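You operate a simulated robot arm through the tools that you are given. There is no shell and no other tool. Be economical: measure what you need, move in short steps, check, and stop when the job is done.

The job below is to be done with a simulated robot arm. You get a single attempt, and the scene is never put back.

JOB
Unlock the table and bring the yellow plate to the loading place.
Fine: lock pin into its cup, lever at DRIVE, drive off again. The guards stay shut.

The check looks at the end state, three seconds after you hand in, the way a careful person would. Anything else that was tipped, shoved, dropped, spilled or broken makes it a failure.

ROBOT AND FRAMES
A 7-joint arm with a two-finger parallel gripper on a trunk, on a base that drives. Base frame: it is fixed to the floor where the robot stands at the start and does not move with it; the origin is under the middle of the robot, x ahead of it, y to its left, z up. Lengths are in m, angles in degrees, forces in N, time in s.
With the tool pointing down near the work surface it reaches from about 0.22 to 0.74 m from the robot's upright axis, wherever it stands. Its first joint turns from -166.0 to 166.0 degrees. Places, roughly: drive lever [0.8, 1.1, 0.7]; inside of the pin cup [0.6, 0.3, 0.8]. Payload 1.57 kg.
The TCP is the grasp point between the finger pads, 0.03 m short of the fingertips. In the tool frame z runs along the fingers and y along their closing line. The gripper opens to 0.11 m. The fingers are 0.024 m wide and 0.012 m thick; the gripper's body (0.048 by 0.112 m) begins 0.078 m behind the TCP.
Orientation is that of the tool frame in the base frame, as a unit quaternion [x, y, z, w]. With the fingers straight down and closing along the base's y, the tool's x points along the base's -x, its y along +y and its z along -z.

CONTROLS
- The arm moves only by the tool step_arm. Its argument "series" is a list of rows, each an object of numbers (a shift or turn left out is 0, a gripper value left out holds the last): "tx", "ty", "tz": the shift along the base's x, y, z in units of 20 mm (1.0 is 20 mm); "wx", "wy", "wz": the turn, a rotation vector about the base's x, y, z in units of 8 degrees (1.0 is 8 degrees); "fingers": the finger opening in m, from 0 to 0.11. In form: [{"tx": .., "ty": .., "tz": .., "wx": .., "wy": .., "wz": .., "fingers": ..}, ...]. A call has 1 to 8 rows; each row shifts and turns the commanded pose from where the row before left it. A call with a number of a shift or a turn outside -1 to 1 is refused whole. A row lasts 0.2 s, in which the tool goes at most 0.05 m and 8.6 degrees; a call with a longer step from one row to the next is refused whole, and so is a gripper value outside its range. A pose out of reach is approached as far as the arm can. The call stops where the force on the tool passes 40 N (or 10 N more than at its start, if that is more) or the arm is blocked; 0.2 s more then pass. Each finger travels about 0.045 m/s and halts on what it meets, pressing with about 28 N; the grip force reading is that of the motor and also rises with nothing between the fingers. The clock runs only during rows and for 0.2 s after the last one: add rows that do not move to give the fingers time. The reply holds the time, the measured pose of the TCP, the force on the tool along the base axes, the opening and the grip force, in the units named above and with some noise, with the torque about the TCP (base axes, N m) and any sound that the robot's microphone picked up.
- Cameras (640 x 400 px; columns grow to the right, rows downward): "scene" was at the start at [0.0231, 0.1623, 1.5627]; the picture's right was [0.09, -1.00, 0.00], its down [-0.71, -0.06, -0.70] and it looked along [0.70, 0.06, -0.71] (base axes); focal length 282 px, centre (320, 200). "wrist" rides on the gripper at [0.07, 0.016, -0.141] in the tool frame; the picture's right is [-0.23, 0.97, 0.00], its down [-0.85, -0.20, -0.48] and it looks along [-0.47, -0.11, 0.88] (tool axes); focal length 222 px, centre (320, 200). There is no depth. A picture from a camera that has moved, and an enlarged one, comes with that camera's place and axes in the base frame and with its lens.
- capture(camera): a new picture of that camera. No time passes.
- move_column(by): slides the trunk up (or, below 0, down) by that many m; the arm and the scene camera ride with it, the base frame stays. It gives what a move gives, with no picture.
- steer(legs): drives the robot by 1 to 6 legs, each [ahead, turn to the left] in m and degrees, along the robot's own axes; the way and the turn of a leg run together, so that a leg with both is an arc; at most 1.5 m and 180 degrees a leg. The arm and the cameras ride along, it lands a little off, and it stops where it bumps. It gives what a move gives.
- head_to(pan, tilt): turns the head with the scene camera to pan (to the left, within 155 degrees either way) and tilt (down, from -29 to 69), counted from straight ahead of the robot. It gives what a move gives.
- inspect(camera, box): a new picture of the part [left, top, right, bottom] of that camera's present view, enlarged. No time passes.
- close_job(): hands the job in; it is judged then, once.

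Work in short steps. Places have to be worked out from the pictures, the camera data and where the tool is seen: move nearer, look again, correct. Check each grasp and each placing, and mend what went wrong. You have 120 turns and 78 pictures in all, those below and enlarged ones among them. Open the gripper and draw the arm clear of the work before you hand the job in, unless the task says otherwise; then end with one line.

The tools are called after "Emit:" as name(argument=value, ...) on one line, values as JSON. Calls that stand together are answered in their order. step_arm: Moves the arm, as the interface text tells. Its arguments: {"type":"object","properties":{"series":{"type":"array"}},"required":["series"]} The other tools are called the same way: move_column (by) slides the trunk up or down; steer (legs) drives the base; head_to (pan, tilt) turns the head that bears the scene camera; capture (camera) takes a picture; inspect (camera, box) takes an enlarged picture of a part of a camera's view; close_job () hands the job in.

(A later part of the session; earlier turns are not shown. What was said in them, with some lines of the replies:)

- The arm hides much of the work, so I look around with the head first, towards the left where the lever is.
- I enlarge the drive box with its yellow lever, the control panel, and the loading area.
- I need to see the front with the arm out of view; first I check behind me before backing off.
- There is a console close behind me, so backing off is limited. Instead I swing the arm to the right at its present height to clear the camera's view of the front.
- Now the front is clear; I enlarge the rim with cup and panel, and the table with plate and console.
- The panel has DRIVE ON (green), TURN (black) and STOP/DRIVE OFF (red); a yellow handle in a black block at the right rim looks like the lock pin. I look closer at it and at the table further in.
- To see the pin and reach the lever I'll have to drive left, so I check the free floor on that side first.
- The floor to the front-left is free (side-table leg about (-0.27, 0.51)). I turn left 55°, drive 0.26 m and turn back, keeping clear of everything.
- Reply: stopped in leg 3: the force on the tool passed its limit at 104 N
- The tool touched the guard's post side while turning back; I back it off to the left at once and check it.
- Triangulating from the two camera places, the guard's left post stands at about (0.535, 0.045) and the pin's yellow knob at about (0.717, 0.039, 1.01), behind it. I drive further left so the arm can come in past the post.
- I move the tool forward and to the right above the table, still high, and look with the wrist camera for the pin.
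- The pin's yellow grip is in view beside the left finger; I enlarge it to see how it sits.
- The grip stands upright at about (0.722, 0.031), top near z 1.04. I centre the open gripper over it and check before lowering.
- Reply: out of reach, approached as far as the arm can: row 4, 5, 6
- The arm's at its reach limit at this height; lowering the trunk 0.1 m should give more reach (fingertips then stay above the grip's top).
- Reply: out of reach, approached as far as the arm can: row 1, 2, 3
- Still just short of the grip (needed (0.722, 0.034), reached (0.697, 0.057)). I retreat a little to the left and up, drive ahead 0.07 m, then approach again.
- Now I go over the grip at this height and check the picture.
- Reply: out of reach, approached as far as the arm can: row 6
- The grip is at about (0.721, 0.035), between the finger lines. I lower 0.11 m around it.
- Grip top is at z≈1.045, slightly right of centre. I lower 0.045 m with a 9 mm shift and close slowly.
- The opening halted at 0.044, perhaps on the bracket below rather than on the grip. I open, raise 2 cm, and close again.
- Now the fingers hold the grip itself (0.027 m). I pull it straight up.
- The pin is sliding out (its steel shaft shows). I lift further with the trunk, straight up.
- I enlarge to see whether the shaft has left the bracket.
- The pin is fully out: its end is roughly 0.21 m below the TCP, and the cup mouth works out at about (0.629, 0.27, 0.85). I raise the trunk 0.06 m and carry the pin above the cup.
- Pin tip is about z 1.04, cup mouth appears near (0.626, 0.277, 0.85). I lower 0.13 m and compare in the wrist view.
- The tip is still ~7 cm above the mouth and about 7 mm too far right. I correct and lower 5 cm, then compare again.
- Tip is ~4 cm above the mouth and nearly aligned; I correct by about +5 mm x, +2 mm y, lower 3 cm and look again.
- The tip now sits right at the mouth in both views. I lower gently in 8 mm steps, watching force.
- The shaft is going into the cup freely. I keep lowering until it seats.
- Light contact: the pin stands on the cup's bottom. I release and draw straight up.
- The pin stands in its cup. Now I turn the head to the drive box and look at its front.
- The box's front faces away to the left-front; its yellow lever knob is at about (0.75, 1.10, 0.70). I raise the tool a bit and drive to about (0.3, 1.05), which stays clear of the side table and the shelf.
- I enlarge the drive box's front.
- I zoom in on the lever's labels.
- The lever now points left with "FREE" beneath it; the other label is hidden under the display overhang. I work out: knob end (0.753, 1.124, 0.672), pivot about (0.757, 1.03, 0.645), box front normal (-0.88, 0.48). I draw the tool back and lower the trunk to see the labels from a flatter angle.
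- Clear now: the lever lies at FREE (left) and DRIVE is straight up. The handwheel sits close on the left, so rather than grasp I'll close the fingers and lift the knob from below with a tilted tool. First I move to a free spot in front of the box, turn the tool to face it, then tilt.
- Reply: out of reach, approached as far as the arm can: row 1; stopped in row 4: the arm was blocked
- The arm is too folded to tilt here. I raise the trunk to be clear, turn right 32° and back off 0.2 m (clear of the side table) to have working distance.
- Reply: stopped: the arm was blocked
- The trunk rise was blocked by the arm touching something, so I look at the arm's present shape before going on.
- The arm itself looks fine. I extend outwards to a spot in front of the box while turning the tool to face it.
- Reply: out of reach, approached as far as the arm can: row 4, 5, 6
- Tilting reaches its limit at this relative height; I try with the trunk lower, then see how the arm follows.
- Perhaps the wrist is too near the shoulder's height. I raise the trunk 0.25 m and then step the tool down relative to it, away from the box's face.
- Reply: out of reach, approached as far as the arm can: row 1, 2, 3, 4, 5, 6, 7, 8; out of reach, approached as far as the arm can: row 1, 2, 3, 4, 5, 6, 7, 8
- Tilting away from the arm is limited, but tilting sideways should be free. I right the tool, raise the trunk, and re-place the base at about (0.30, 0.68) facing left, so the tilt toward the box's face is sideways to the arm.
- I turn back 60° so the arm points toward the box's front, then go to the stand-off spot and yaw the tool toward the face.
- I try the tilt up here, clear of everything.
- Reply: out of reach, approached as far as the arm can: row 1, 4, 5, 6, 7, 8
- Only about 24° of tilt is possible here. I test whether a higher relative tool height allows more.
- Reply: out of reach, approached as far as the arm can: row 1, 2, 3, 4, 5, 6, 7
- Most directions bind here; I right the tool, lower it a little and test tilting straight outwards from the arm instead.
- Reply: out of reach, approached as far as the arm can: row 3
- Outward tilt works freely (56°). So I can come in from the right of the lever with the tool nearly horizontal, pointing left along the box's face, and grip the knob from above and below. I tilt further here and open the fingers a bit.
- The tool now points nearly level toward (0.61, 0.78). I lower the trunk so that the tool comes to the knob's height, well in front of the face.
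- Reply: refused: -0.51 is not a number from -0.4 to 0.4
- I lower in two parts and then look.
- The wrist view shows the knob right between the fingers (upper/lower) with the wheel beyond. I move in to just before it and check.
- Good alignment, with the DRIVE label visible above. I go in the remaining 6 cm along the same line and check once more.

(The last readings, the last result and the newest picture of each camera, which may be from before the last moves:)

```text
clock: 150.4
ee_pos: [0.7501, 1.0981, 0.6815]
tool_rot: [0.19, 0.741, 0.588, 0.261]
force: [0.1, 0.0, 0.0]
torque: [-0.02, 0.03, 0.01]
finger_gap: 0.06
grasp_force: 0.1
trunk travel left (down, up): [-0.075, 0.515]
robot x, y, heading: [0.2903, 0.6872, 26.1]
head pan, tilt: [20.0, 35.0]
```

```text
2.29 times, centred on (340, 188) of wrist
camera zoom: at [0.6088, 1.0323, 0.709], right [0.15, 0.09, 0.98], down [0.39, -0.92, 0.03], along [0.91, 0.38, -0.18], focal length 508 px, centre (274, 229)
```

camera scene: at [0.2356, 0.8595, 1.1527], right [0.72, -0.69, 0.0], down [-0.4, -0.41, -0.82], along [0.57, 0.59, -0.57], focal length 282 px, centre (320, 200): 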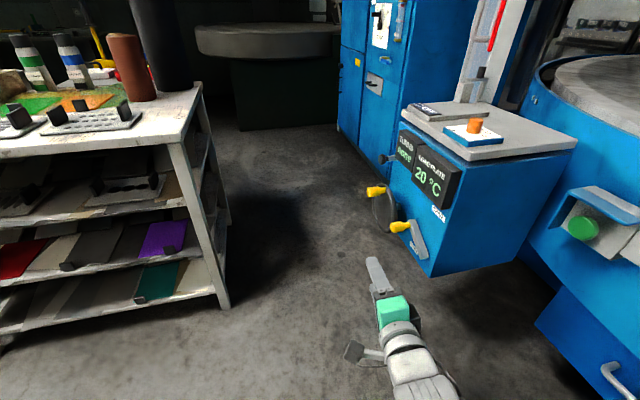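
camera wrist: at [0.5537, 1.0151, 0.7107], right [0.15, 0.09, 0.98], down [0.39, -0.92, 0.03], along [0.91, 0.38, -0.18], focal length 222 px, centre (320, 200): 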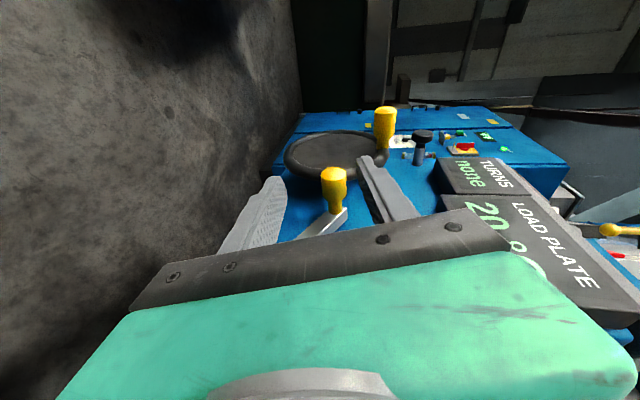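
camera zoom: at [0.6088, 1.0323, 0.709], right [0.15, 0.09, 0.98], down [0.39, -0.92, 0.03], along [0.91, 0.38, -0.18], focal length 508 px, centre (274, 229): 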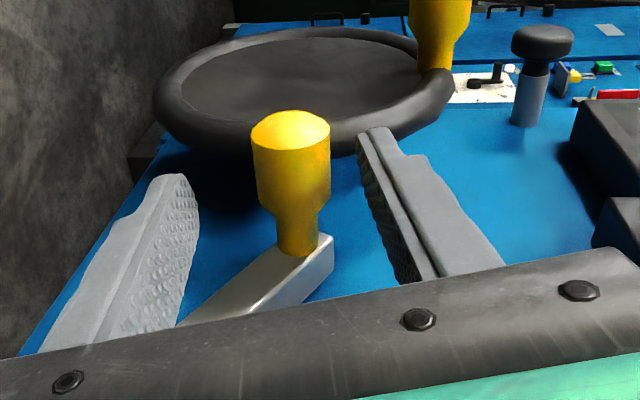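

The knob sits between the finger pads. I close on it.

Emit:
step_arm(series=[{"fingers": 0.015}, {}, {}, {}, {}])

Emit:
inspect(camera="wrist", box=[200, 100, 480, 275])

```text
clock: 151.6
ee_pos: [0.7497, 1.0962, 0.6847]
tool_rot: [0.187, 0.739, 0.591, 0.262]
force: [5.7, 11.1, 22.4]
torque: [0.4, 0.09, -0.13]
finger_gap: 0.0359
grasp_force: 11.3
trunk travel left (down, up): [-0.075, 0.515]
robot x, y, heading: [0.2969, 0.6842, 26.5]
head pan, tilt: [20.0, 35.0]
```

```text
2.29 times, centred on (340, 188) of wrist
camera zoom: at [0.6086, 1.0327, 0.7113], right [0.15, 0.09, 0.98], down [0.39, -0.92, 0.03], along [0.91, 0.38, -0.17], focal length 508 px, centre (274, 229)
```

zoom: 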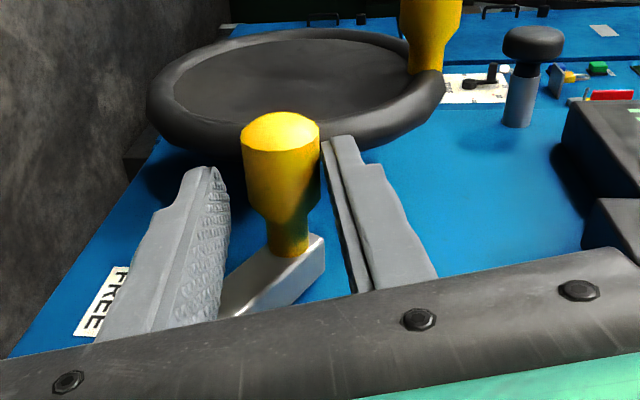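

The upper finger touches the knob, the lever resting on its FREE stop. I lift a little so both fingers close on it and start along the arc (pivot about 8 cm to the right).

Emit:
step_arm(series=[{"tz": 0.35}, {"tz": 0.2}, {"tx": -0.16, "ty": -0.29, "tz": 0.63}, {"tx": -0.21, "ty": -0.39, "tz": 0.56}])

Emit:
inspect(camera="wrist", box=[200, 100, 480, 275])

```text
clock: 152.6
ee_pos: [0.7421, 1.082, 0.7074]
tool_rot: [0.192, 0.746, 0.583, 0.258]
force: [-13.1, -12.8, -25.5]
torque: [-0.3, 0.69, -0.58]
finger_gap: 0.0273
grasp_force: 37.2
trunk travel left (down, up): [-0.075, 0.515]
robot x, y, heading: [0.2958, 0.6844, 25.9]
head pan, tilt: [20.0, 35.0]
```

```text
2.29 times, centred on (340, 188) of wrist
camera zoom: at [0.6011, 1.0176, 0.7388], right [0.17, 0.11, 0.98], down [0.39, -0.92, 0.03], along [0.91, 0.38, -0.2], focal length 508 px, centre (274, 229)
```

zoom: 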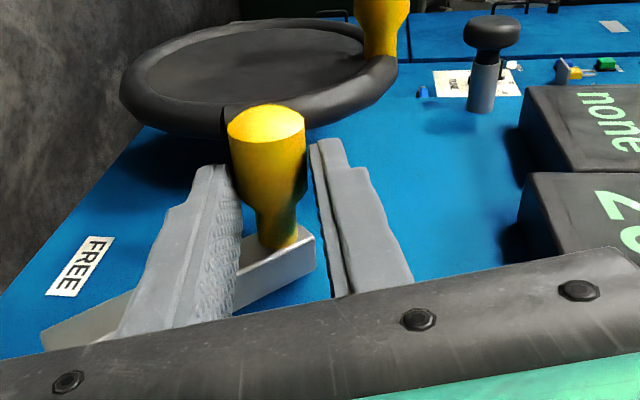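

The lever is coming up with some resistance. I go on along the arc in small steps, keeping slightly deeper on the knob.

Emit:
step_arm(series=[{"tz": 0.5, "tx": 0.05, "ty": 0.1}, {"tz": 0.5, "tx": -0.1, "ty": -0.2}, {"tz": 0.4, "tx": -0.2, "ty": -0.4}])

Emit:
inspect(camera="wrist", box=[200, 100, 480, 275])

```text
clock: 152.9
ee_pos: [0.7425, 1.0815, 0.7087]
tool_rot: [0.194, 0.748, 0.581, 0.255]
force: [2.9, 1.4, -4.2]
torque: [0.46, 0.34, -0.25]
finger_gap: 0.0272
grasp_force: 38.0
trunk travel left (down, up): [-0.075, 0.515]
robot x, y, heading: [0.2955, 0.6799, 25.7]
head pan, tilt: [20.0, 35.0]
stopped in row 1: the force on the tool passed its limit at 48 N (the readings are from after the stop); the commanded pose is now the measured one
```

```text
2.29 times, centred on (340, 188) of wrist
camera zoom: at [0.6012, 1.0175, 0.7405], right [0.17, 0.11, 0.98], down [0.39, -0.92, 0.03], along [0.9, 0.38, -0.2], focal length 508 px, centre (274, 229)
```

zoom: 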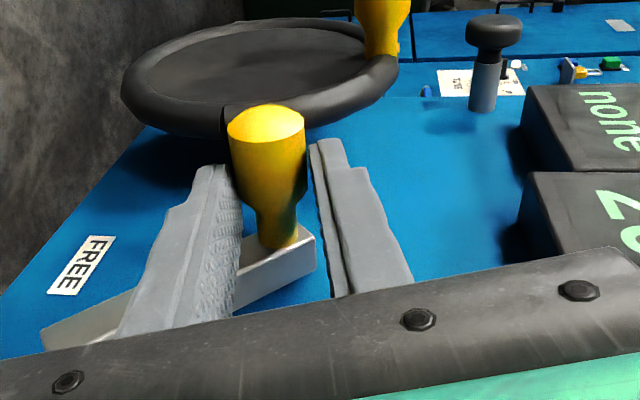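

The force points along the lever toward its pivot, so the lever is already at about 49° and the path must bend more to the right. I correct the arc accordingly.

Emit:
step_arm(series=[{"tx": -0.27, "ty": -0.5, "tz": 0.38}, {"tx": -0.3, "ty": -0.55, "tz": 0.3}])

```text
clock: 153.5
ee_pos: [0.7309, 1.0619, 0.7214]
tool_rot: [0.193, 0.749, 0.581, 0.256]
force: [0.7, -0.6, -6.0]
torque: [0.01, 0.17, -0.19]
finger_gap: 0.0271
grasp_force: 14.1
trunk travel left (down, up): [-0.075, 0.515]
robot x, y, heading: [0.2934, 0.6818, 25.8]
head pan, tilt: [20.0, 35.0]
```

Low forces now; I continue with the next arc steps.

Emit:
step_arm(series=[{"tx": -0.32, "ty": -0.59, "tz": 0.15}, {"tx": -0.36, "ty": -0.67, "tz": 0.03}])

Emit:
inspect(camera="scene", box=[350, 160, 470, 280])

```text
clock: 154.1
ee_pos: [0.7154, 1.0356, 0.7293]
tool_rot: [0.191, 0.746, 0.584, 0.257]
force: [-2.2, 2.0, 8.1]
torque: [0.6, 0.36, -0.02]
finger_gap: 0.0264
grasp_force: 37.0
trunk travel left (down, up): [-0.075, 0.515]
robot x, y, heading: [0.2929, 0.6843, 26.2]
head pan, tilt: [20.0, 35.0]
```

```text
3.33 times, centred on (410, 220) of scene
camera zoom: at [0.2349, 0.8592, 1.1529], right [0.72, -0.69, 0.0], down [-0.4, -0.41, -0.82], along [0.57, 0.59, -0.57], focal length 941 px, centre (20, 133)
```

zoom: 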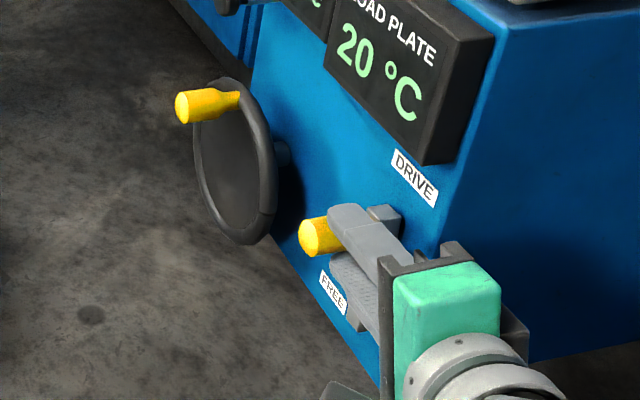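

The lever stands almost upright under DRIVE. I push gently a few mm more to find its stop.

Emit:
step_arm(series=[{"tx": -0.12, "ty": -0.22}, {"tx": -0.12, "ty": -0.22, "tz": -0.03}, {}])

```text
clock: 154.9
ee_pos: [0.71, 1.0269, 0.73]
tool_rot: [0.192, 0.745, 0.584, 0.258]
force: [-3.5, 4.1, 27.7]
torque: [0.96, 0.05, 0.06]
finger_gap: 0.0248
grasp_force: 36.4
trunk travel left (down, up): [-0.075, 0.515]
robot x, y, heading: [0.2947, 0.6837, 26.3]
head pan, tilt: [20.0, 35.0]
```

The sideways force is still small and the knob pushes up, so I let the tool rise slightly, nudge once more and read the force.

Emit:
step_arm(series=[{"tz": 0.25}, {"tx": -0.12, "ty": -0.22}, {"tx": -0.1, "ty": -0.18}, {}])

```text
clock: 155.9
ee_pos: [0.7061, 1.0173, 0.7288]
tool_rot: [0.194, 0.748, 0.581, 0.256]
force: [0.5, -1.0, 0.1]
torque: [0.03, 0.0, -0.02]
finger_gap: 0.0152
grasp_force: 0.0
trunk travel left (down, up): [-0.075, 0.515]
robot x, y, heading: [0.2956, 0.6837, 26.2]
head pan, tilt: [20.0, 35.0]
```

The fingers slipped off the knob, so the lever probably hit its stop; I look.

Emit:
inspect(camera="wrist", box=[160, 60, 480, 260])

```text
2.00 times, centred on (320, 160) of wrist
camera zoom: at [0.566, 0.9527, 0.7618], right [0.17, 0.11, 0.98], down [0.39, -0.92, 0.04], along [0.9, 0.38, -0.2], focal length 444 px, centre (320, 280)
```

zoom: 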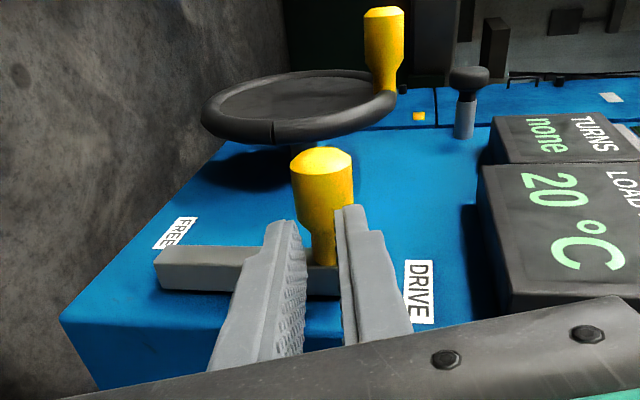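

The bar now stands upright beneath DRIVE with the knob on top – at its stop. I draw the tool back away from the box, then raise the trunk and right the tool.

Emit:
step_arm(series=[{"tx": -0.6, "ty": -0.5}, {"tx": -0.9, "ty": -0.3}, {"tx": -1, "ty": -0.2}, {"tx": -1}, {"tx": -1}, {"tx": -1}, {"tx": -1}])

Emit:
move_column(by=0.35)

Emit:
move_column(by=0.15)

Emit:
inspect(camera="scene", box=[300, 180, 480, 380])

```text
clock: 157.0
ee_pos: [0.6277, 0.9973, 0.6337]
tool_rot: [0.243, 0.801, 0.515, 0.185]
force: [0.1, -0.2, 0.3]
torque: [0.01, 0.0, -0.02]
finger_gap: 0.0152
grasp_force: 0.0
trunk travel left (down, up): [-0.075, 0.515]
robot x, y, heading: [0.2941, 0.6845, 25.9]
head pan, tilt: [20.0, 35.0]
stopped in row 5: the arm was blocked; the commanded pose is now the measured one
```

```text
clock: 160.5
ee_pos: [0.628, 0.9965, 0.9894]
tool_rot: [0.241, 0.798, 0.519, 0.188]
force: [-0.2, -0.3, 0.6]
torque: [0.01, 0.0, 0.01]
finger_gap: 0.0149
grasp_force: 0.0
trunk travel left (down, up): [-0.425, 0.165]
robot x, y, heading: [0.2929, 0.686, 25.8]
head pan, tilt: [20.0, 35.0]
```

```text
clock: 162.2
ee_pos: [0.6255, 0.9964, 1.1382]
tool_rot: [0.241, 0.798, 0.519, 0.187]
force: [0.1, -0.1, 1.4]
torque: [0.01, 0.02, -0.01]
finger_gap: 0.0148
grasp_force: 0.1
trunk travel left (down, up): [-0.575, 0.015]
robot x, y, heading: [0.2932, 0.682, 26.2]
head pan, tilt: [20.0, 35.0]
```

```text
2.00 times, centred on (390, 280) of scene
camera zoom: at [0.2354, 0.8596, 1.6526], right [0.72, -0.69, 0.0], down [-0.4, -0.41, -0.82], along [0.57, 0.59, -0.57], focal length 564 px, centre (180, 40)
```

zoom: 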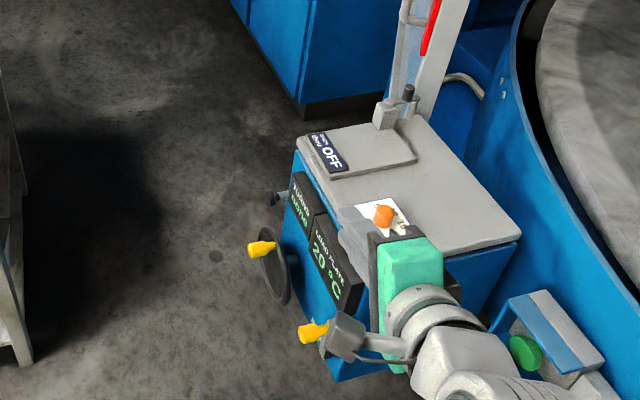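

Lever stays up at DRIVE. I right the tool back to vertical here above the box's height.

Emit:
step_arm(series=[{"wx": -0.843, "wy": 0.626}, {"wx": -0.843, "wy": 0.626}, {"wx": -0.843, "wy": 0.626}, {"wx": -0.843, "wy": 0.626}, {"wx": -0.843, "wy": 0.626}, {"wx": -0.843, "wy": 0.626}, {"wx": -0.843, "wy": 0.626}, {"wx": -0.843, "wy": 0.626}])

```text
clock: 164.0
ee_pos: [0.6267, 0.9944, 1.1383]
tool_rot: [0.288, 0.958, -0.003, -0.001]
force: [0.5, -0.2, 0.1]
torque: [-0.02, 0.01, 0.02]
finger_gap: 0.0149
grasp_force: 0.1
trunk travel left (down, up): [-0.575, 0.015]
robot x, y, heading: [0.2934, 0.6834, 26.1]
head pan, tilt: [20.0, 35.0]
```

Next the buttons: from the earlier pictures I get green (0.595, 0.173, 0.87), black (0.598, 0.173, 0.777), red (0.598, 0.173, 0.676), panel facing about (-0.92, 0.40). I back the base to about (0.125, 0.375) and face the panel, the tool staying high.

Emit:
steer(legs=[[0, 35.4], [-0.351, 0], [0, -85]])

Emit:
step_arm(series=[{"tz": 0.5}, {"tz": 0.5}])

```text
clock: 171.5
ee_pos: [0.5826, 0.3419, 1.1385]
tool_rot: [0.653, 0.757, -0.003, 0.0]
force: [0.2, -0.7, -0.1]
torque: [0.0, 0.02, 0.01]
finger_gap: 0.0151
grasp_force: 0.0
trunk travel left (down, up): [-0.575, 0.015]
robot x, y, heading: [0.1264, 0.3802, -21.8]
head pan, tilt: [20.0, 35.0]
```

```text
clock: 172.1
ee_pos: [0.5809, 0.3418, 1.1574]
tool_rot: [0.653, 0.757, -0.002, 0.0]
force: [0.2, -1.0, -0.4]
torque: [-0.01, 0.0, 0.02]
finger_gap: 0.0148
grasp_force: 0.0
trunk travel left (down, up): [-0.575, 0.015]
robot x, y, heading: [0.1255, 0.3819, -21.9]
head pan, tilt: [20.0, 35.0]
```

I back another 6 cm for working distance, then yaw the tool and bring it in line with the buttons, still high.

Emit:
steer(legs=[[-0.06, 0]])

Emit:
step_arm(series=[{"ty": -1, "wz": -1, "fingers": 0.0}, {"ty": -1, "wz": -1}, {"ty": -1, "wz": -1}, {"ty": -1, "wz": -1}, {"ty": -1}, {"ty": -1}, {"ty": -1}, {"ty": -1}])

Emit:
step_arm(series=[{"wx": -0.405, "wy": -0.914}, {"wx": -0.405, "wy": -0.914}, {"wx": -0.405, "wy": -0.914}, {"wx": -0.405, "wy": -0.914}, {"wx": -0.405, "wy": -0.914}, {"wx": -0.405, "wy": -0.914}, {"wx": -0.405, "wy": -0.914}, {"wx": -0.405, "wy": -0.914}])

```text
clock: 173.1
ee_pos: [0.5261, 0.3631, 1.1576]
tool_rot: [0.653, 0.757, -0.002, -0.001]
force: [0.3, -0.3, -0.2]
torque: [0.0, -0.05, 0.05]
finger_gap: 0.0148
grasp_force: 0.0
trunk travel left (down, up): [-0.575, 0.015]
robot x, y, heading: [0.0722, 0.4003, -22.0]
head pan, tilt: [20.0, 35.0]
```

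```text
clock: 174.9
ee_pos: [0.5259, 0.2038, 1.1559]
tool_rot: [0.837, 0.547, -0.001, -0.002]
force: [-0.6, 0.7, -0.2]
torque: [-0.01, 0.01, 0.04]
finger_gap: 0.0
grasp_force: 20.9
trunk travel left (down, up): [-0.575, 0.015]
robot x, y, heading: [0.0728, 0.3988, -22.2]
head pan, tilt: [20.0, 35.0]
```

```text
clock: 176.7
ee_pos: [0.5251, 0.2039, 1.1576]
tool_rot: [0.71, 0.465, 0.287, 0.444]
force: [0.5, -0.5, -0.4]
torque: [0.02, 0.02, 0.03]
finger_gap: 0.0
grasp_force: 21.6
trunk travel left (down, up): [-0.575, 0.015]
robot x, y, heading: [0.0705, 0.3977, -22.3]
head pan, tilt: [20.0, 35.0]
```

Tilt works here. I finish it to 80°, and lower the trunk to the green button's height.

Emit:
step_arm(series=[{"wx": -0.405, "wy": -0.914}, {"wx": -0.405, "wy": -0.914}])

Emit:
move_column(by=-0.285)

Emit:
capture(camera="wrist")

```text
clock: 177.3
ee_pos: [0.5256, 0.2034, 1.1573]
tool_rot: [0.642, 0.419, 0.348, 0.539]
force: [-0.2, -0.3, 0.3]
torque: [0.0, 0.02, 0.03]
finger_gap: 0.0002
grasp_force: 21.0
trunk travel left (down, up): [-0.575, 0.015]
robot x, y, heading: [0.0721, 0.402, -21.8]
head pan, tilt: [20.0, 35.0]
```

```text
clock: 180.1
ee_pos: [0.5258, 0.2041, 0.8737]
tool_rot: [0.642, 0.42, 0.348, 0.538]
force: [-0.1, -0.2, -0.2]
torque: [-0.02, 0.02, -0.01]
finger_gap: 0.0
grasp_force: 21.5
trunk travel left (down, up): [-0.29, 0.3]
robot x, y, heading: [0.0718, 0.4039, -22.1]
head pan, tilt: [20.0, 35.0]
```

```text
9 pictures are left
camera wrist: at [0.4305, 0.3226, 0.9132], right [0.07, -0.27, 0.96], down [-0.81, -0.58, -0.11], along [0.58, -0.77, -0.26], focal length 222 px, centre (320, 200)
```

wrist: 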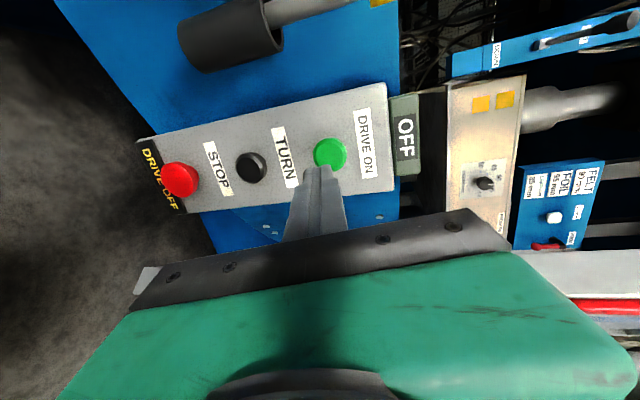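

The fingertip points at the green DRIVE ON button about 4.5 cm ahead. I go in along the tool axis and press in small steps.

Emit:
step_arm(series=[{"tx": 0.82, "ty": -0.25, "tz": 0.15}, {"tx": 0.82, "ty": -0.3}, {"tx": 0.27, "ty": -0.12}, {"tx": 0.27, "ty": -0.12}, {"tx": 0.27, "ty": -0.12}])

```text
clock: 181.5
ee_pos: [0.5707, 0.1876, 0.8759]
tool_rot: [0.641, 0.42, 0.348, 0.54]
force: [-28.1, 14.9, 8.1]
torque: [-0.23, -0.32, -0.29]
finger_gap: 0.0001
grasp_force: 21.9
trunk travel left (down, up): [-0.29, 0.3]
robot x, y, heading: [0.0686, 0.4021, -21.9]
head pan, tilt: [20.0, 35.0]
heard: click
stopped in row 5: the force on the tool passed its limit at 40 N (the readings are from after the stop); the commanded pose is now the measured one
```

A click was heard. I withdraw and look at the lamp.

Emit:
step_arm(series=[{"tx": -0.8, "ty": 0.35}, {"tx": -0.8, "ty": 0.35}, {"tx": -0.6, "ty": 0.26}])

Emit:
head_to(pan=20, tilt=25)

Emit:
capture(camera="scene")

```text
clock: 182.3
ee_pos: [0.5312, 0.2041, 0.8738]
tool_rot: [0.644, 0.421, 0.346, 0.537]
force: [0.8, 0.5, -0.4]
torque: [0.04, -0.02, 0.02]
finger_gap: 0.0
grasp_force: 21.2
trunk travel left (down, up): [-0.29, 0.3]
robot x, y, heading: [0.0707, 0.4018, -22.0]
head pan, tilt: [20.0, 35.0]
```

```text
clock: 183.1
ee_pos: [0.5313, 0.2043, 0.8735]
tool_rot: [0.643, 0.421, 0.346, 0.538]
force: [0.3, 0.6, -0.2]
torque: [0.02, -0.02, -0.01]
finger_gap: 0.0001
grasp_force: 21.1
trunk travel left (down, up): [-0.29, 0.3]
robot x, y, heading: [0.0709, 0.4033, -22.0]
head pan, tilt: [20.0, 25.0]
```

```text
8 pictures are left
camera scene: at [0.1678, 0.5655, 1.3833], right [-0.03, -1.0, 0.0], down [-0.42, 0.01, -0.91], along [0.91, -0.03, -0.42], focal length 282 px, centre (320, 200)
```

scene: 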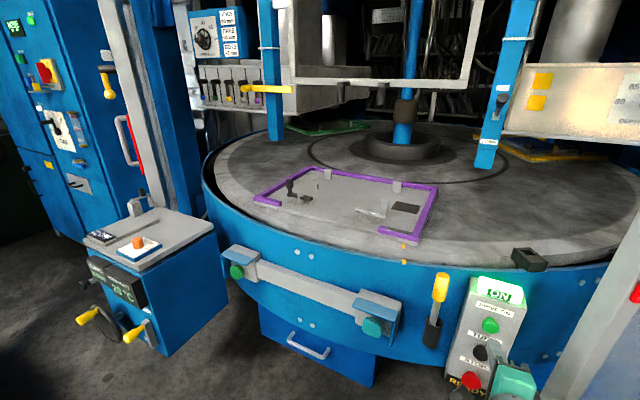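

The lamp shows ON and the lever is up. I lower to the black TURN button, keeping the head on the table, and press it.

Emit:
move_column(by=-0.093)

Emit:
step_arm(series=[{"tx": 0.75, "ty": -0.32}, {"tx": 0.75, "ty": -0.32}, {"tx": 0.3, "ty": -0.13}, {"tx": 0.2, "ty": -0.09}, {"tx": 0.15, "ty": -0.06}])

```text
clock: 184.3
ee_pos: [0.5307, 0.2061, 0.7807]
tool_rot: [0.643, 0.42, 0.347, 0.538]
force: [0.2, 0.4, 0.3]
torque: [0.02, -0.02, 0.0]
finger_gap: 0.0
grasp_force: 21.2
trunk travel left (down, up): [-0.197, 0.393]
robot x, y, heading: [0.0707, 0.4034, -22.0]
head pan, tilt: [20.0, 25.0]
```

```text
clock: 185.5
ee_pos: [0.5706, 0.1873, 0.7803]
tool_rot: [0.643, 0.421, 0.347, 0.538]
force: [-26.1, 9.8, -1.0]
torque: [-0.05, -0.09, -0.39]
finger_gap: 0.0
grasp_force: 21.0
trunk travel left (down, up): [-0.197, 0.393]
robot x, y, heading: [0.0717, 0.4045, -22.3]
head pan, tilt: [20.0, 25.0]
heard: click
```

Clicked. I look at once to see whether the table is moving.

Emit:
capture(camera="scene")

```text
7 pictures are left
camera scene: at [0.1654, 0.5664, 1.2905], right [-0.04, -1.0, 0.0], down [-0.42, 0.01, -0.91], along [0.91, -0.03, -0.42], focal length 282 px, centre (320, 200)
```

scene: 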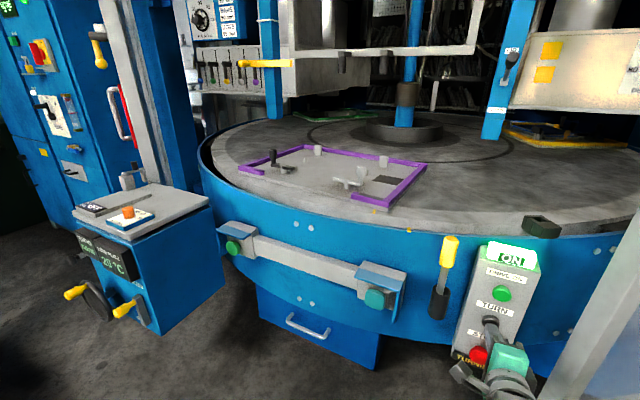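

The table has started to turn (its mark moved left of the rim mark), which brings the yellow plate round by 120°. I release the button and measure the speed.

Emit:
step_arm(series=[{"tx": -0.6, "ty": 0.26}])

Emit:
inspect(camera="scene", box=[180, 80, 640, 280])

```text
clock: 185.9
ee_pos: [0.5617, 0.1925, 0.7827]
tool_rot: [0.642, 0.42, 0.348, 0.538]
force: [-1.1, 1.0, 1.1]
torque: [-0.03, -0.04, -0.01]
finger_gap: 0.0
grasp_force: 21.6
trunk travel left (down, up): [-0.197, 0.393]
robot x, y, heading: [0.068, 0.4024, -21.9]
head pan, tilt: [20.0, 25.0]
```

```text
1.39 times, centred on (410, 180) of scene
camera zoom: at [0.168, 0.5654, 1.2905], right [-0.03, -1.0, 0.0], down [-0.42, 0.01, -0.91], along [0.91, -0.03, -0.42], focal length 393 px, centre (195, 228)
```

zoom: 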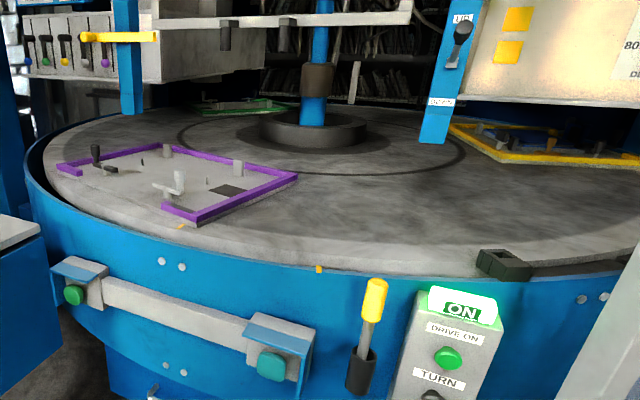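

It turns on its own at roughly 30°/s. I draw back and lower to the red button to be ready, then look where the plates are.

Emit:
step_arm(series=[{"tx": -0.8, "ty": 0.35}])

Emit:
move_column(by=-0.1)

Emit:
step_arm(series=[{}, {}, {}, {}, {}, {}, {}, {}])

Emit:
capture(camera="scene")

```text
clock: 186.3
ee_pos: [0.5462, 0.2, 0.781]
tool_rot: [0.644, 0.42, 0.347, 0.537]
force: [0.1, 0.2, 0.7]
torque: [0.01, -0.01, -0.01]
finger_gap: 0.0
grasp_force: 21.3
trunk travel left (down, up): [-0.197, 0.393]
robot x, y, heading: [0.0689, 0.4038, -21.9]
head pan, tilt: [20.0, 25.0]
```

```text
clock: 187.7
ee_pos: [0.5458, 0.1998, 0.6809]
tool_rot: [0.643, 0.421, 0.348, 0.537]
force: [-0.3, -1.1, -0.5]
torque: [0.01, 0.01, 0.03]
finger_gap: 0.0
grasp_force: 21.5
trunk travel left (down, up): [-0.097, 0.493]
robot x, y, heading: [0.0716, 0.4036, -21.8]
head pan, tilt: [20.0, 25.0]
```

```text
clock: 189.5
ee_pos: [0.5464, 0.199, 0.6814]
tool_rot: [0.643, 0.421, 0.347, 0.538]
force: [-0.2, -0.4, -0.3]
torque: [0.01, 0.0, -0.02]
finger_gap: 0.0
grasp_force: 21.8
trunk travel left (down, up): [-0.097, 0.493]
robot x, y, heading: [0.0705, 0.4033, -21.9]
head pan, tilt: [20.0, 25.0]
```

```text
5 pictures are left
camera scene: at [0.1678, 0.5655, 1.1904], right [-0.03, -1.0, 0.0], down [-0.42, 0.01, -0.91], along [0.91, -0.03, -0.42], focal length 282 px, centre (320, 200)
```

scene: 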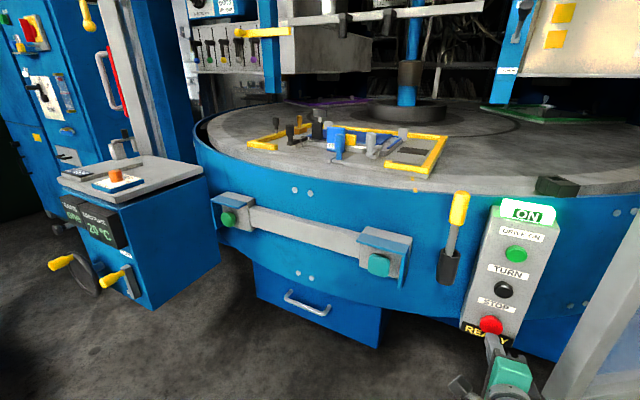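

The yellow plate is at the loading place and the strip reads READY (it read TURNING before), so it indexed and stopped by itself. I press the red STOP button to switch the drive off.

Emit:
step_arm(series=[{"tx": 0.5, "ty": -0.22}, {"tx": 0.3, "ty": -0.13}, {"tx": 0.2, "ty": -0.09}, {"tx": 0.2, "ty": -0.09}, {"tx": 0.2, "ty": -0.09}])

```text
clock: 190.8
ee_pos: [0.5699, 0.1878, 0.6798]
tool_rot: [0.643, 0.421, 0.346, 0.538]
force: [-27.3, 12.5, 8.7]
torque: [-0.26, -0.32, -0.32]
finger_gap: 0.0
grasp_force: 21.1
trunk travel left (down, up): [-0.097, 0.493]
robot x, y, heading: [0.0682, 0.4007, -22.0]
head pan, tilt: [20.0, 25.0]
heard: click
stopped in row 5: the force on the tool passed its limit at 40 N (the readings are from after the stop); the commanded pose is now the measured one
```

Clicked. I withdraw and verify the lamp, the plate's alignment, the pin and the lever.

Emit:
step_arm(series=[{"tx": -0.8, "ty": 0.35}, {"tx": -0.8, "ty": 0.35}, {"tx": -0.5, "ty": 0.22}])

Emit:
move_column(by=0.4)

Emit:
head_to(pan=15, tilt=35)

Emit:
capture(camera="scene")

```text
clock: 191.7
ee_pos: [0.5301, 0.2044, 0.6787]
tool_rot: [0.644, 0.422, 0.346, 0.536]
force: [0.1, 0.6, -0.1]
torque: [0.03, 0.02, 0.02]
finger_gap: 0.0
grasp_force: 21.6
trunk travel left (down, up): [-0.097, 0.493]
robot x, y, heading: [0.0655, 0.4025, -22.1]
head pan, tilt: [20.0, 25.0]
```

```text
clock: 195.5
ee_pos: [0.5299, 0.2037, 1.079]
tool_rot: [0.644, 0.42, 0.346, 0.537]
force: [0.3, 0.2, -0.8]
torque: [0.01, 0.02, -0.01]
finger_gap: 0.0002
grasp_force: 21.6
trunk travel left (down, up): [-0.497, 0.093]
robot x, y, heading: [0.0745, 0.4033, -22.2]
head pan, tilt: [20.0, 25.0]
```

```text
clock: 196.2
ee_pos: [0.5305, 0.2049, 1.078]
tool_rot: [0.644, 0.421, 0.345, 0.537]
force: [0.7, -0.1, 0.6]
torque: [0.0, 0.01, 0.0]
finger_gap: 0.0001
grasp_force: 20.9
trunk travel left (down, up): [-0.497, 0.093]
robot x, y, heading: [0.0693, 0.4052, -22.4]
head pan, tilt: [15.0, 35.0]
```

```text
4 pictures are left
camera scene: at [0.1627, 0.5582, 1.5747], right [-0.12, -0.99, 0.0], down [-0.57, 0.07, -0.82], along [0.81, -0.1, -0.57], focal length 282 px, centre (320, 200)
```

scene: 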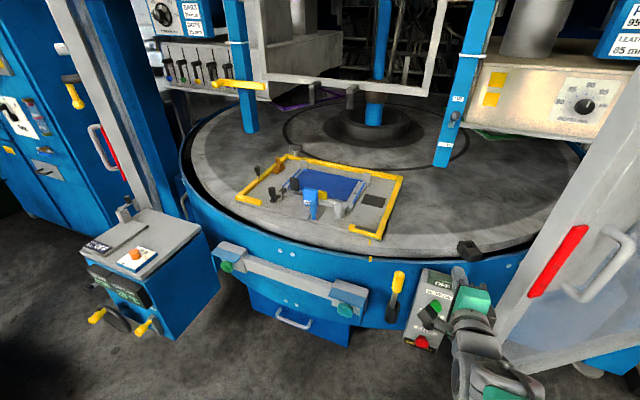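

I enlarge the mark and lamp to confirm.

Emit:
inspect(camera="scene", box=[330, 220, 470, 360])

Emit:
inspect(camera="scene", box=[80, 230, 210, 350])

```text
2.86 times, centred on (400, 290) of scene
camera zoom: at [0.1627, 0.5582, 1.5747], right [-0.12, -0.99, 0.0], down [-0.57, 0.07, -0.82], along [0.81, -0.1, -0.57], focal length 806 px, centre (91, -57)
```

zoom: 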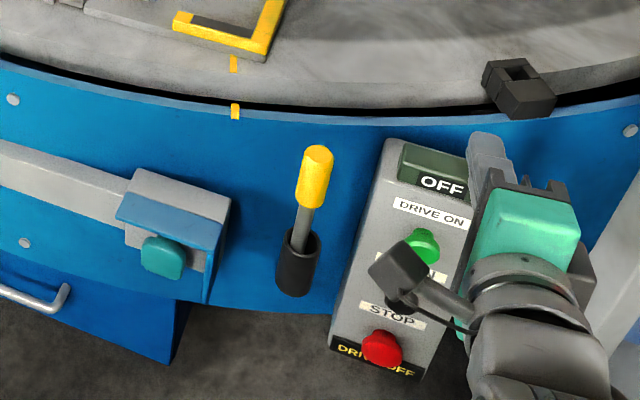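

```text
3.33 times, centred on (145, 290) of scene
camera zoom: at [0.1627, 0.5582, 1.5747], right [-0.12, -0.99, 0.0], down [-0.57, 0.07, -0.82], along [0.81, -0.1, -0.57], focal length 941 px, centre (903, -100)
```

zoom: 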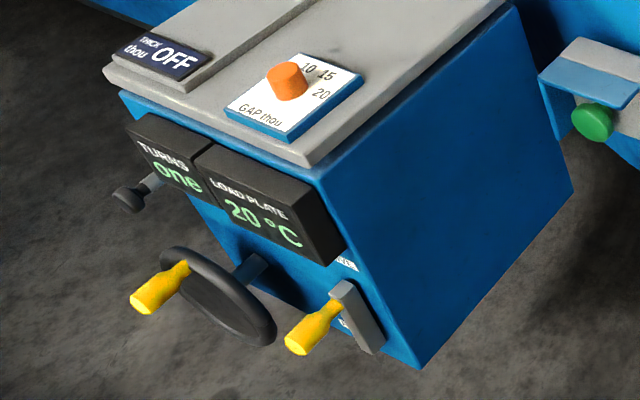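

All confirmed: lamp OFF, marks aligned with the yellow plate, pin in cup, lever upright at DRIVE. I open the gripper and draw the arm clear.

Emit:
move_column(by=0.08)

Emit:
step_arm(series=[{"wx": 0.405, "wy": 0.914, "fingers": 0.08, "ty": 0.5}, {"wx": 0.405, "wy": 0.914, "ty": 0.5}, {"wx": 0.405, "wy": 0.914, "ty": 0.5}, {"wx": 0.405, "wy": 0.914, "ty": 0.5}, {"wx": 0.405, "wy": 0.914, "ty": 0.5}, {"wx": 0.405, "wy": 0.914}, {"wx": 0.405, "wy": 0.914}, {"wx": 0.405, "wy": 0.914}])

Emit:
step_arm(series=[{"tx": -1, "ty": 0.5}, {"tx": -1, "ty": 0.5}, {"tx": -1, "ty": 0.5}, {"tx": -1, "ty": 0.5}])

```text
clock: 197.4
ee_pos: [0.5294, 0.2045, 1.1578]
tool_rot: [0.644, 0.421, 0.346, 0.537]
force: [0.4, 0.7, -0.1]
torque: [-0.01, 0.0, -0.02]
finger_gap: 0.0
grasp_force: 21.6
trunk travel left (down, up): [-0.577, 0.013]
robot x, y, heading: [0.0729, 0.4036, -22.0]
head pan, tilt: [15.0, 35.0]
```

```text
clock: 199.2
ee_pos: [0.5311, 0.2548, 1.1595]
tool_rot: [0.829, 0.543, 0.07, 0.112]
force: [0.4, -0.3, -0.3]
torque: [0.01, 0.0, 0.05]
finger_gap: 0.0798
grasp_force: 0.2
trunk travel left (down, up): [-0.577, 0.013]
robot x, y, heading: [0.0683, 0.4036, -22.0]
head pan, tilt: [15.0, 35.0]
```

```text
clock: 200.2
ee_pos: [0.4497, 0.2966, 1.1576]
tool_rot: [0.829, 0.543, 0.072, 0.114]
force: [-1.2, 0.7, 0.1]
torque: [0.0, -0.05, 0.0]
finger_gap: 0.08
grasp_force: 0.1
trunk travel left (down, up): [-0.577, 0.013]
robot x, y, heading: [0.0691, 0.4036, -22.0]
head pan, tilt: [15.0, 35.0]
```

The arm is clear and the gripper open; I hand in.

Emit:
close_job()

```text
The job is handed in.
```

The table is unlocked and the yellow plate is at the loading place, with its mark in line with the rim mark. The lock pin is in its cup, the lever is at DRIVE and the drive is off. I did not open the guards, but my gripper knocked the guard's post once (about 104 N) while the base was turning; I saw no change to it in the pictures afterwards.
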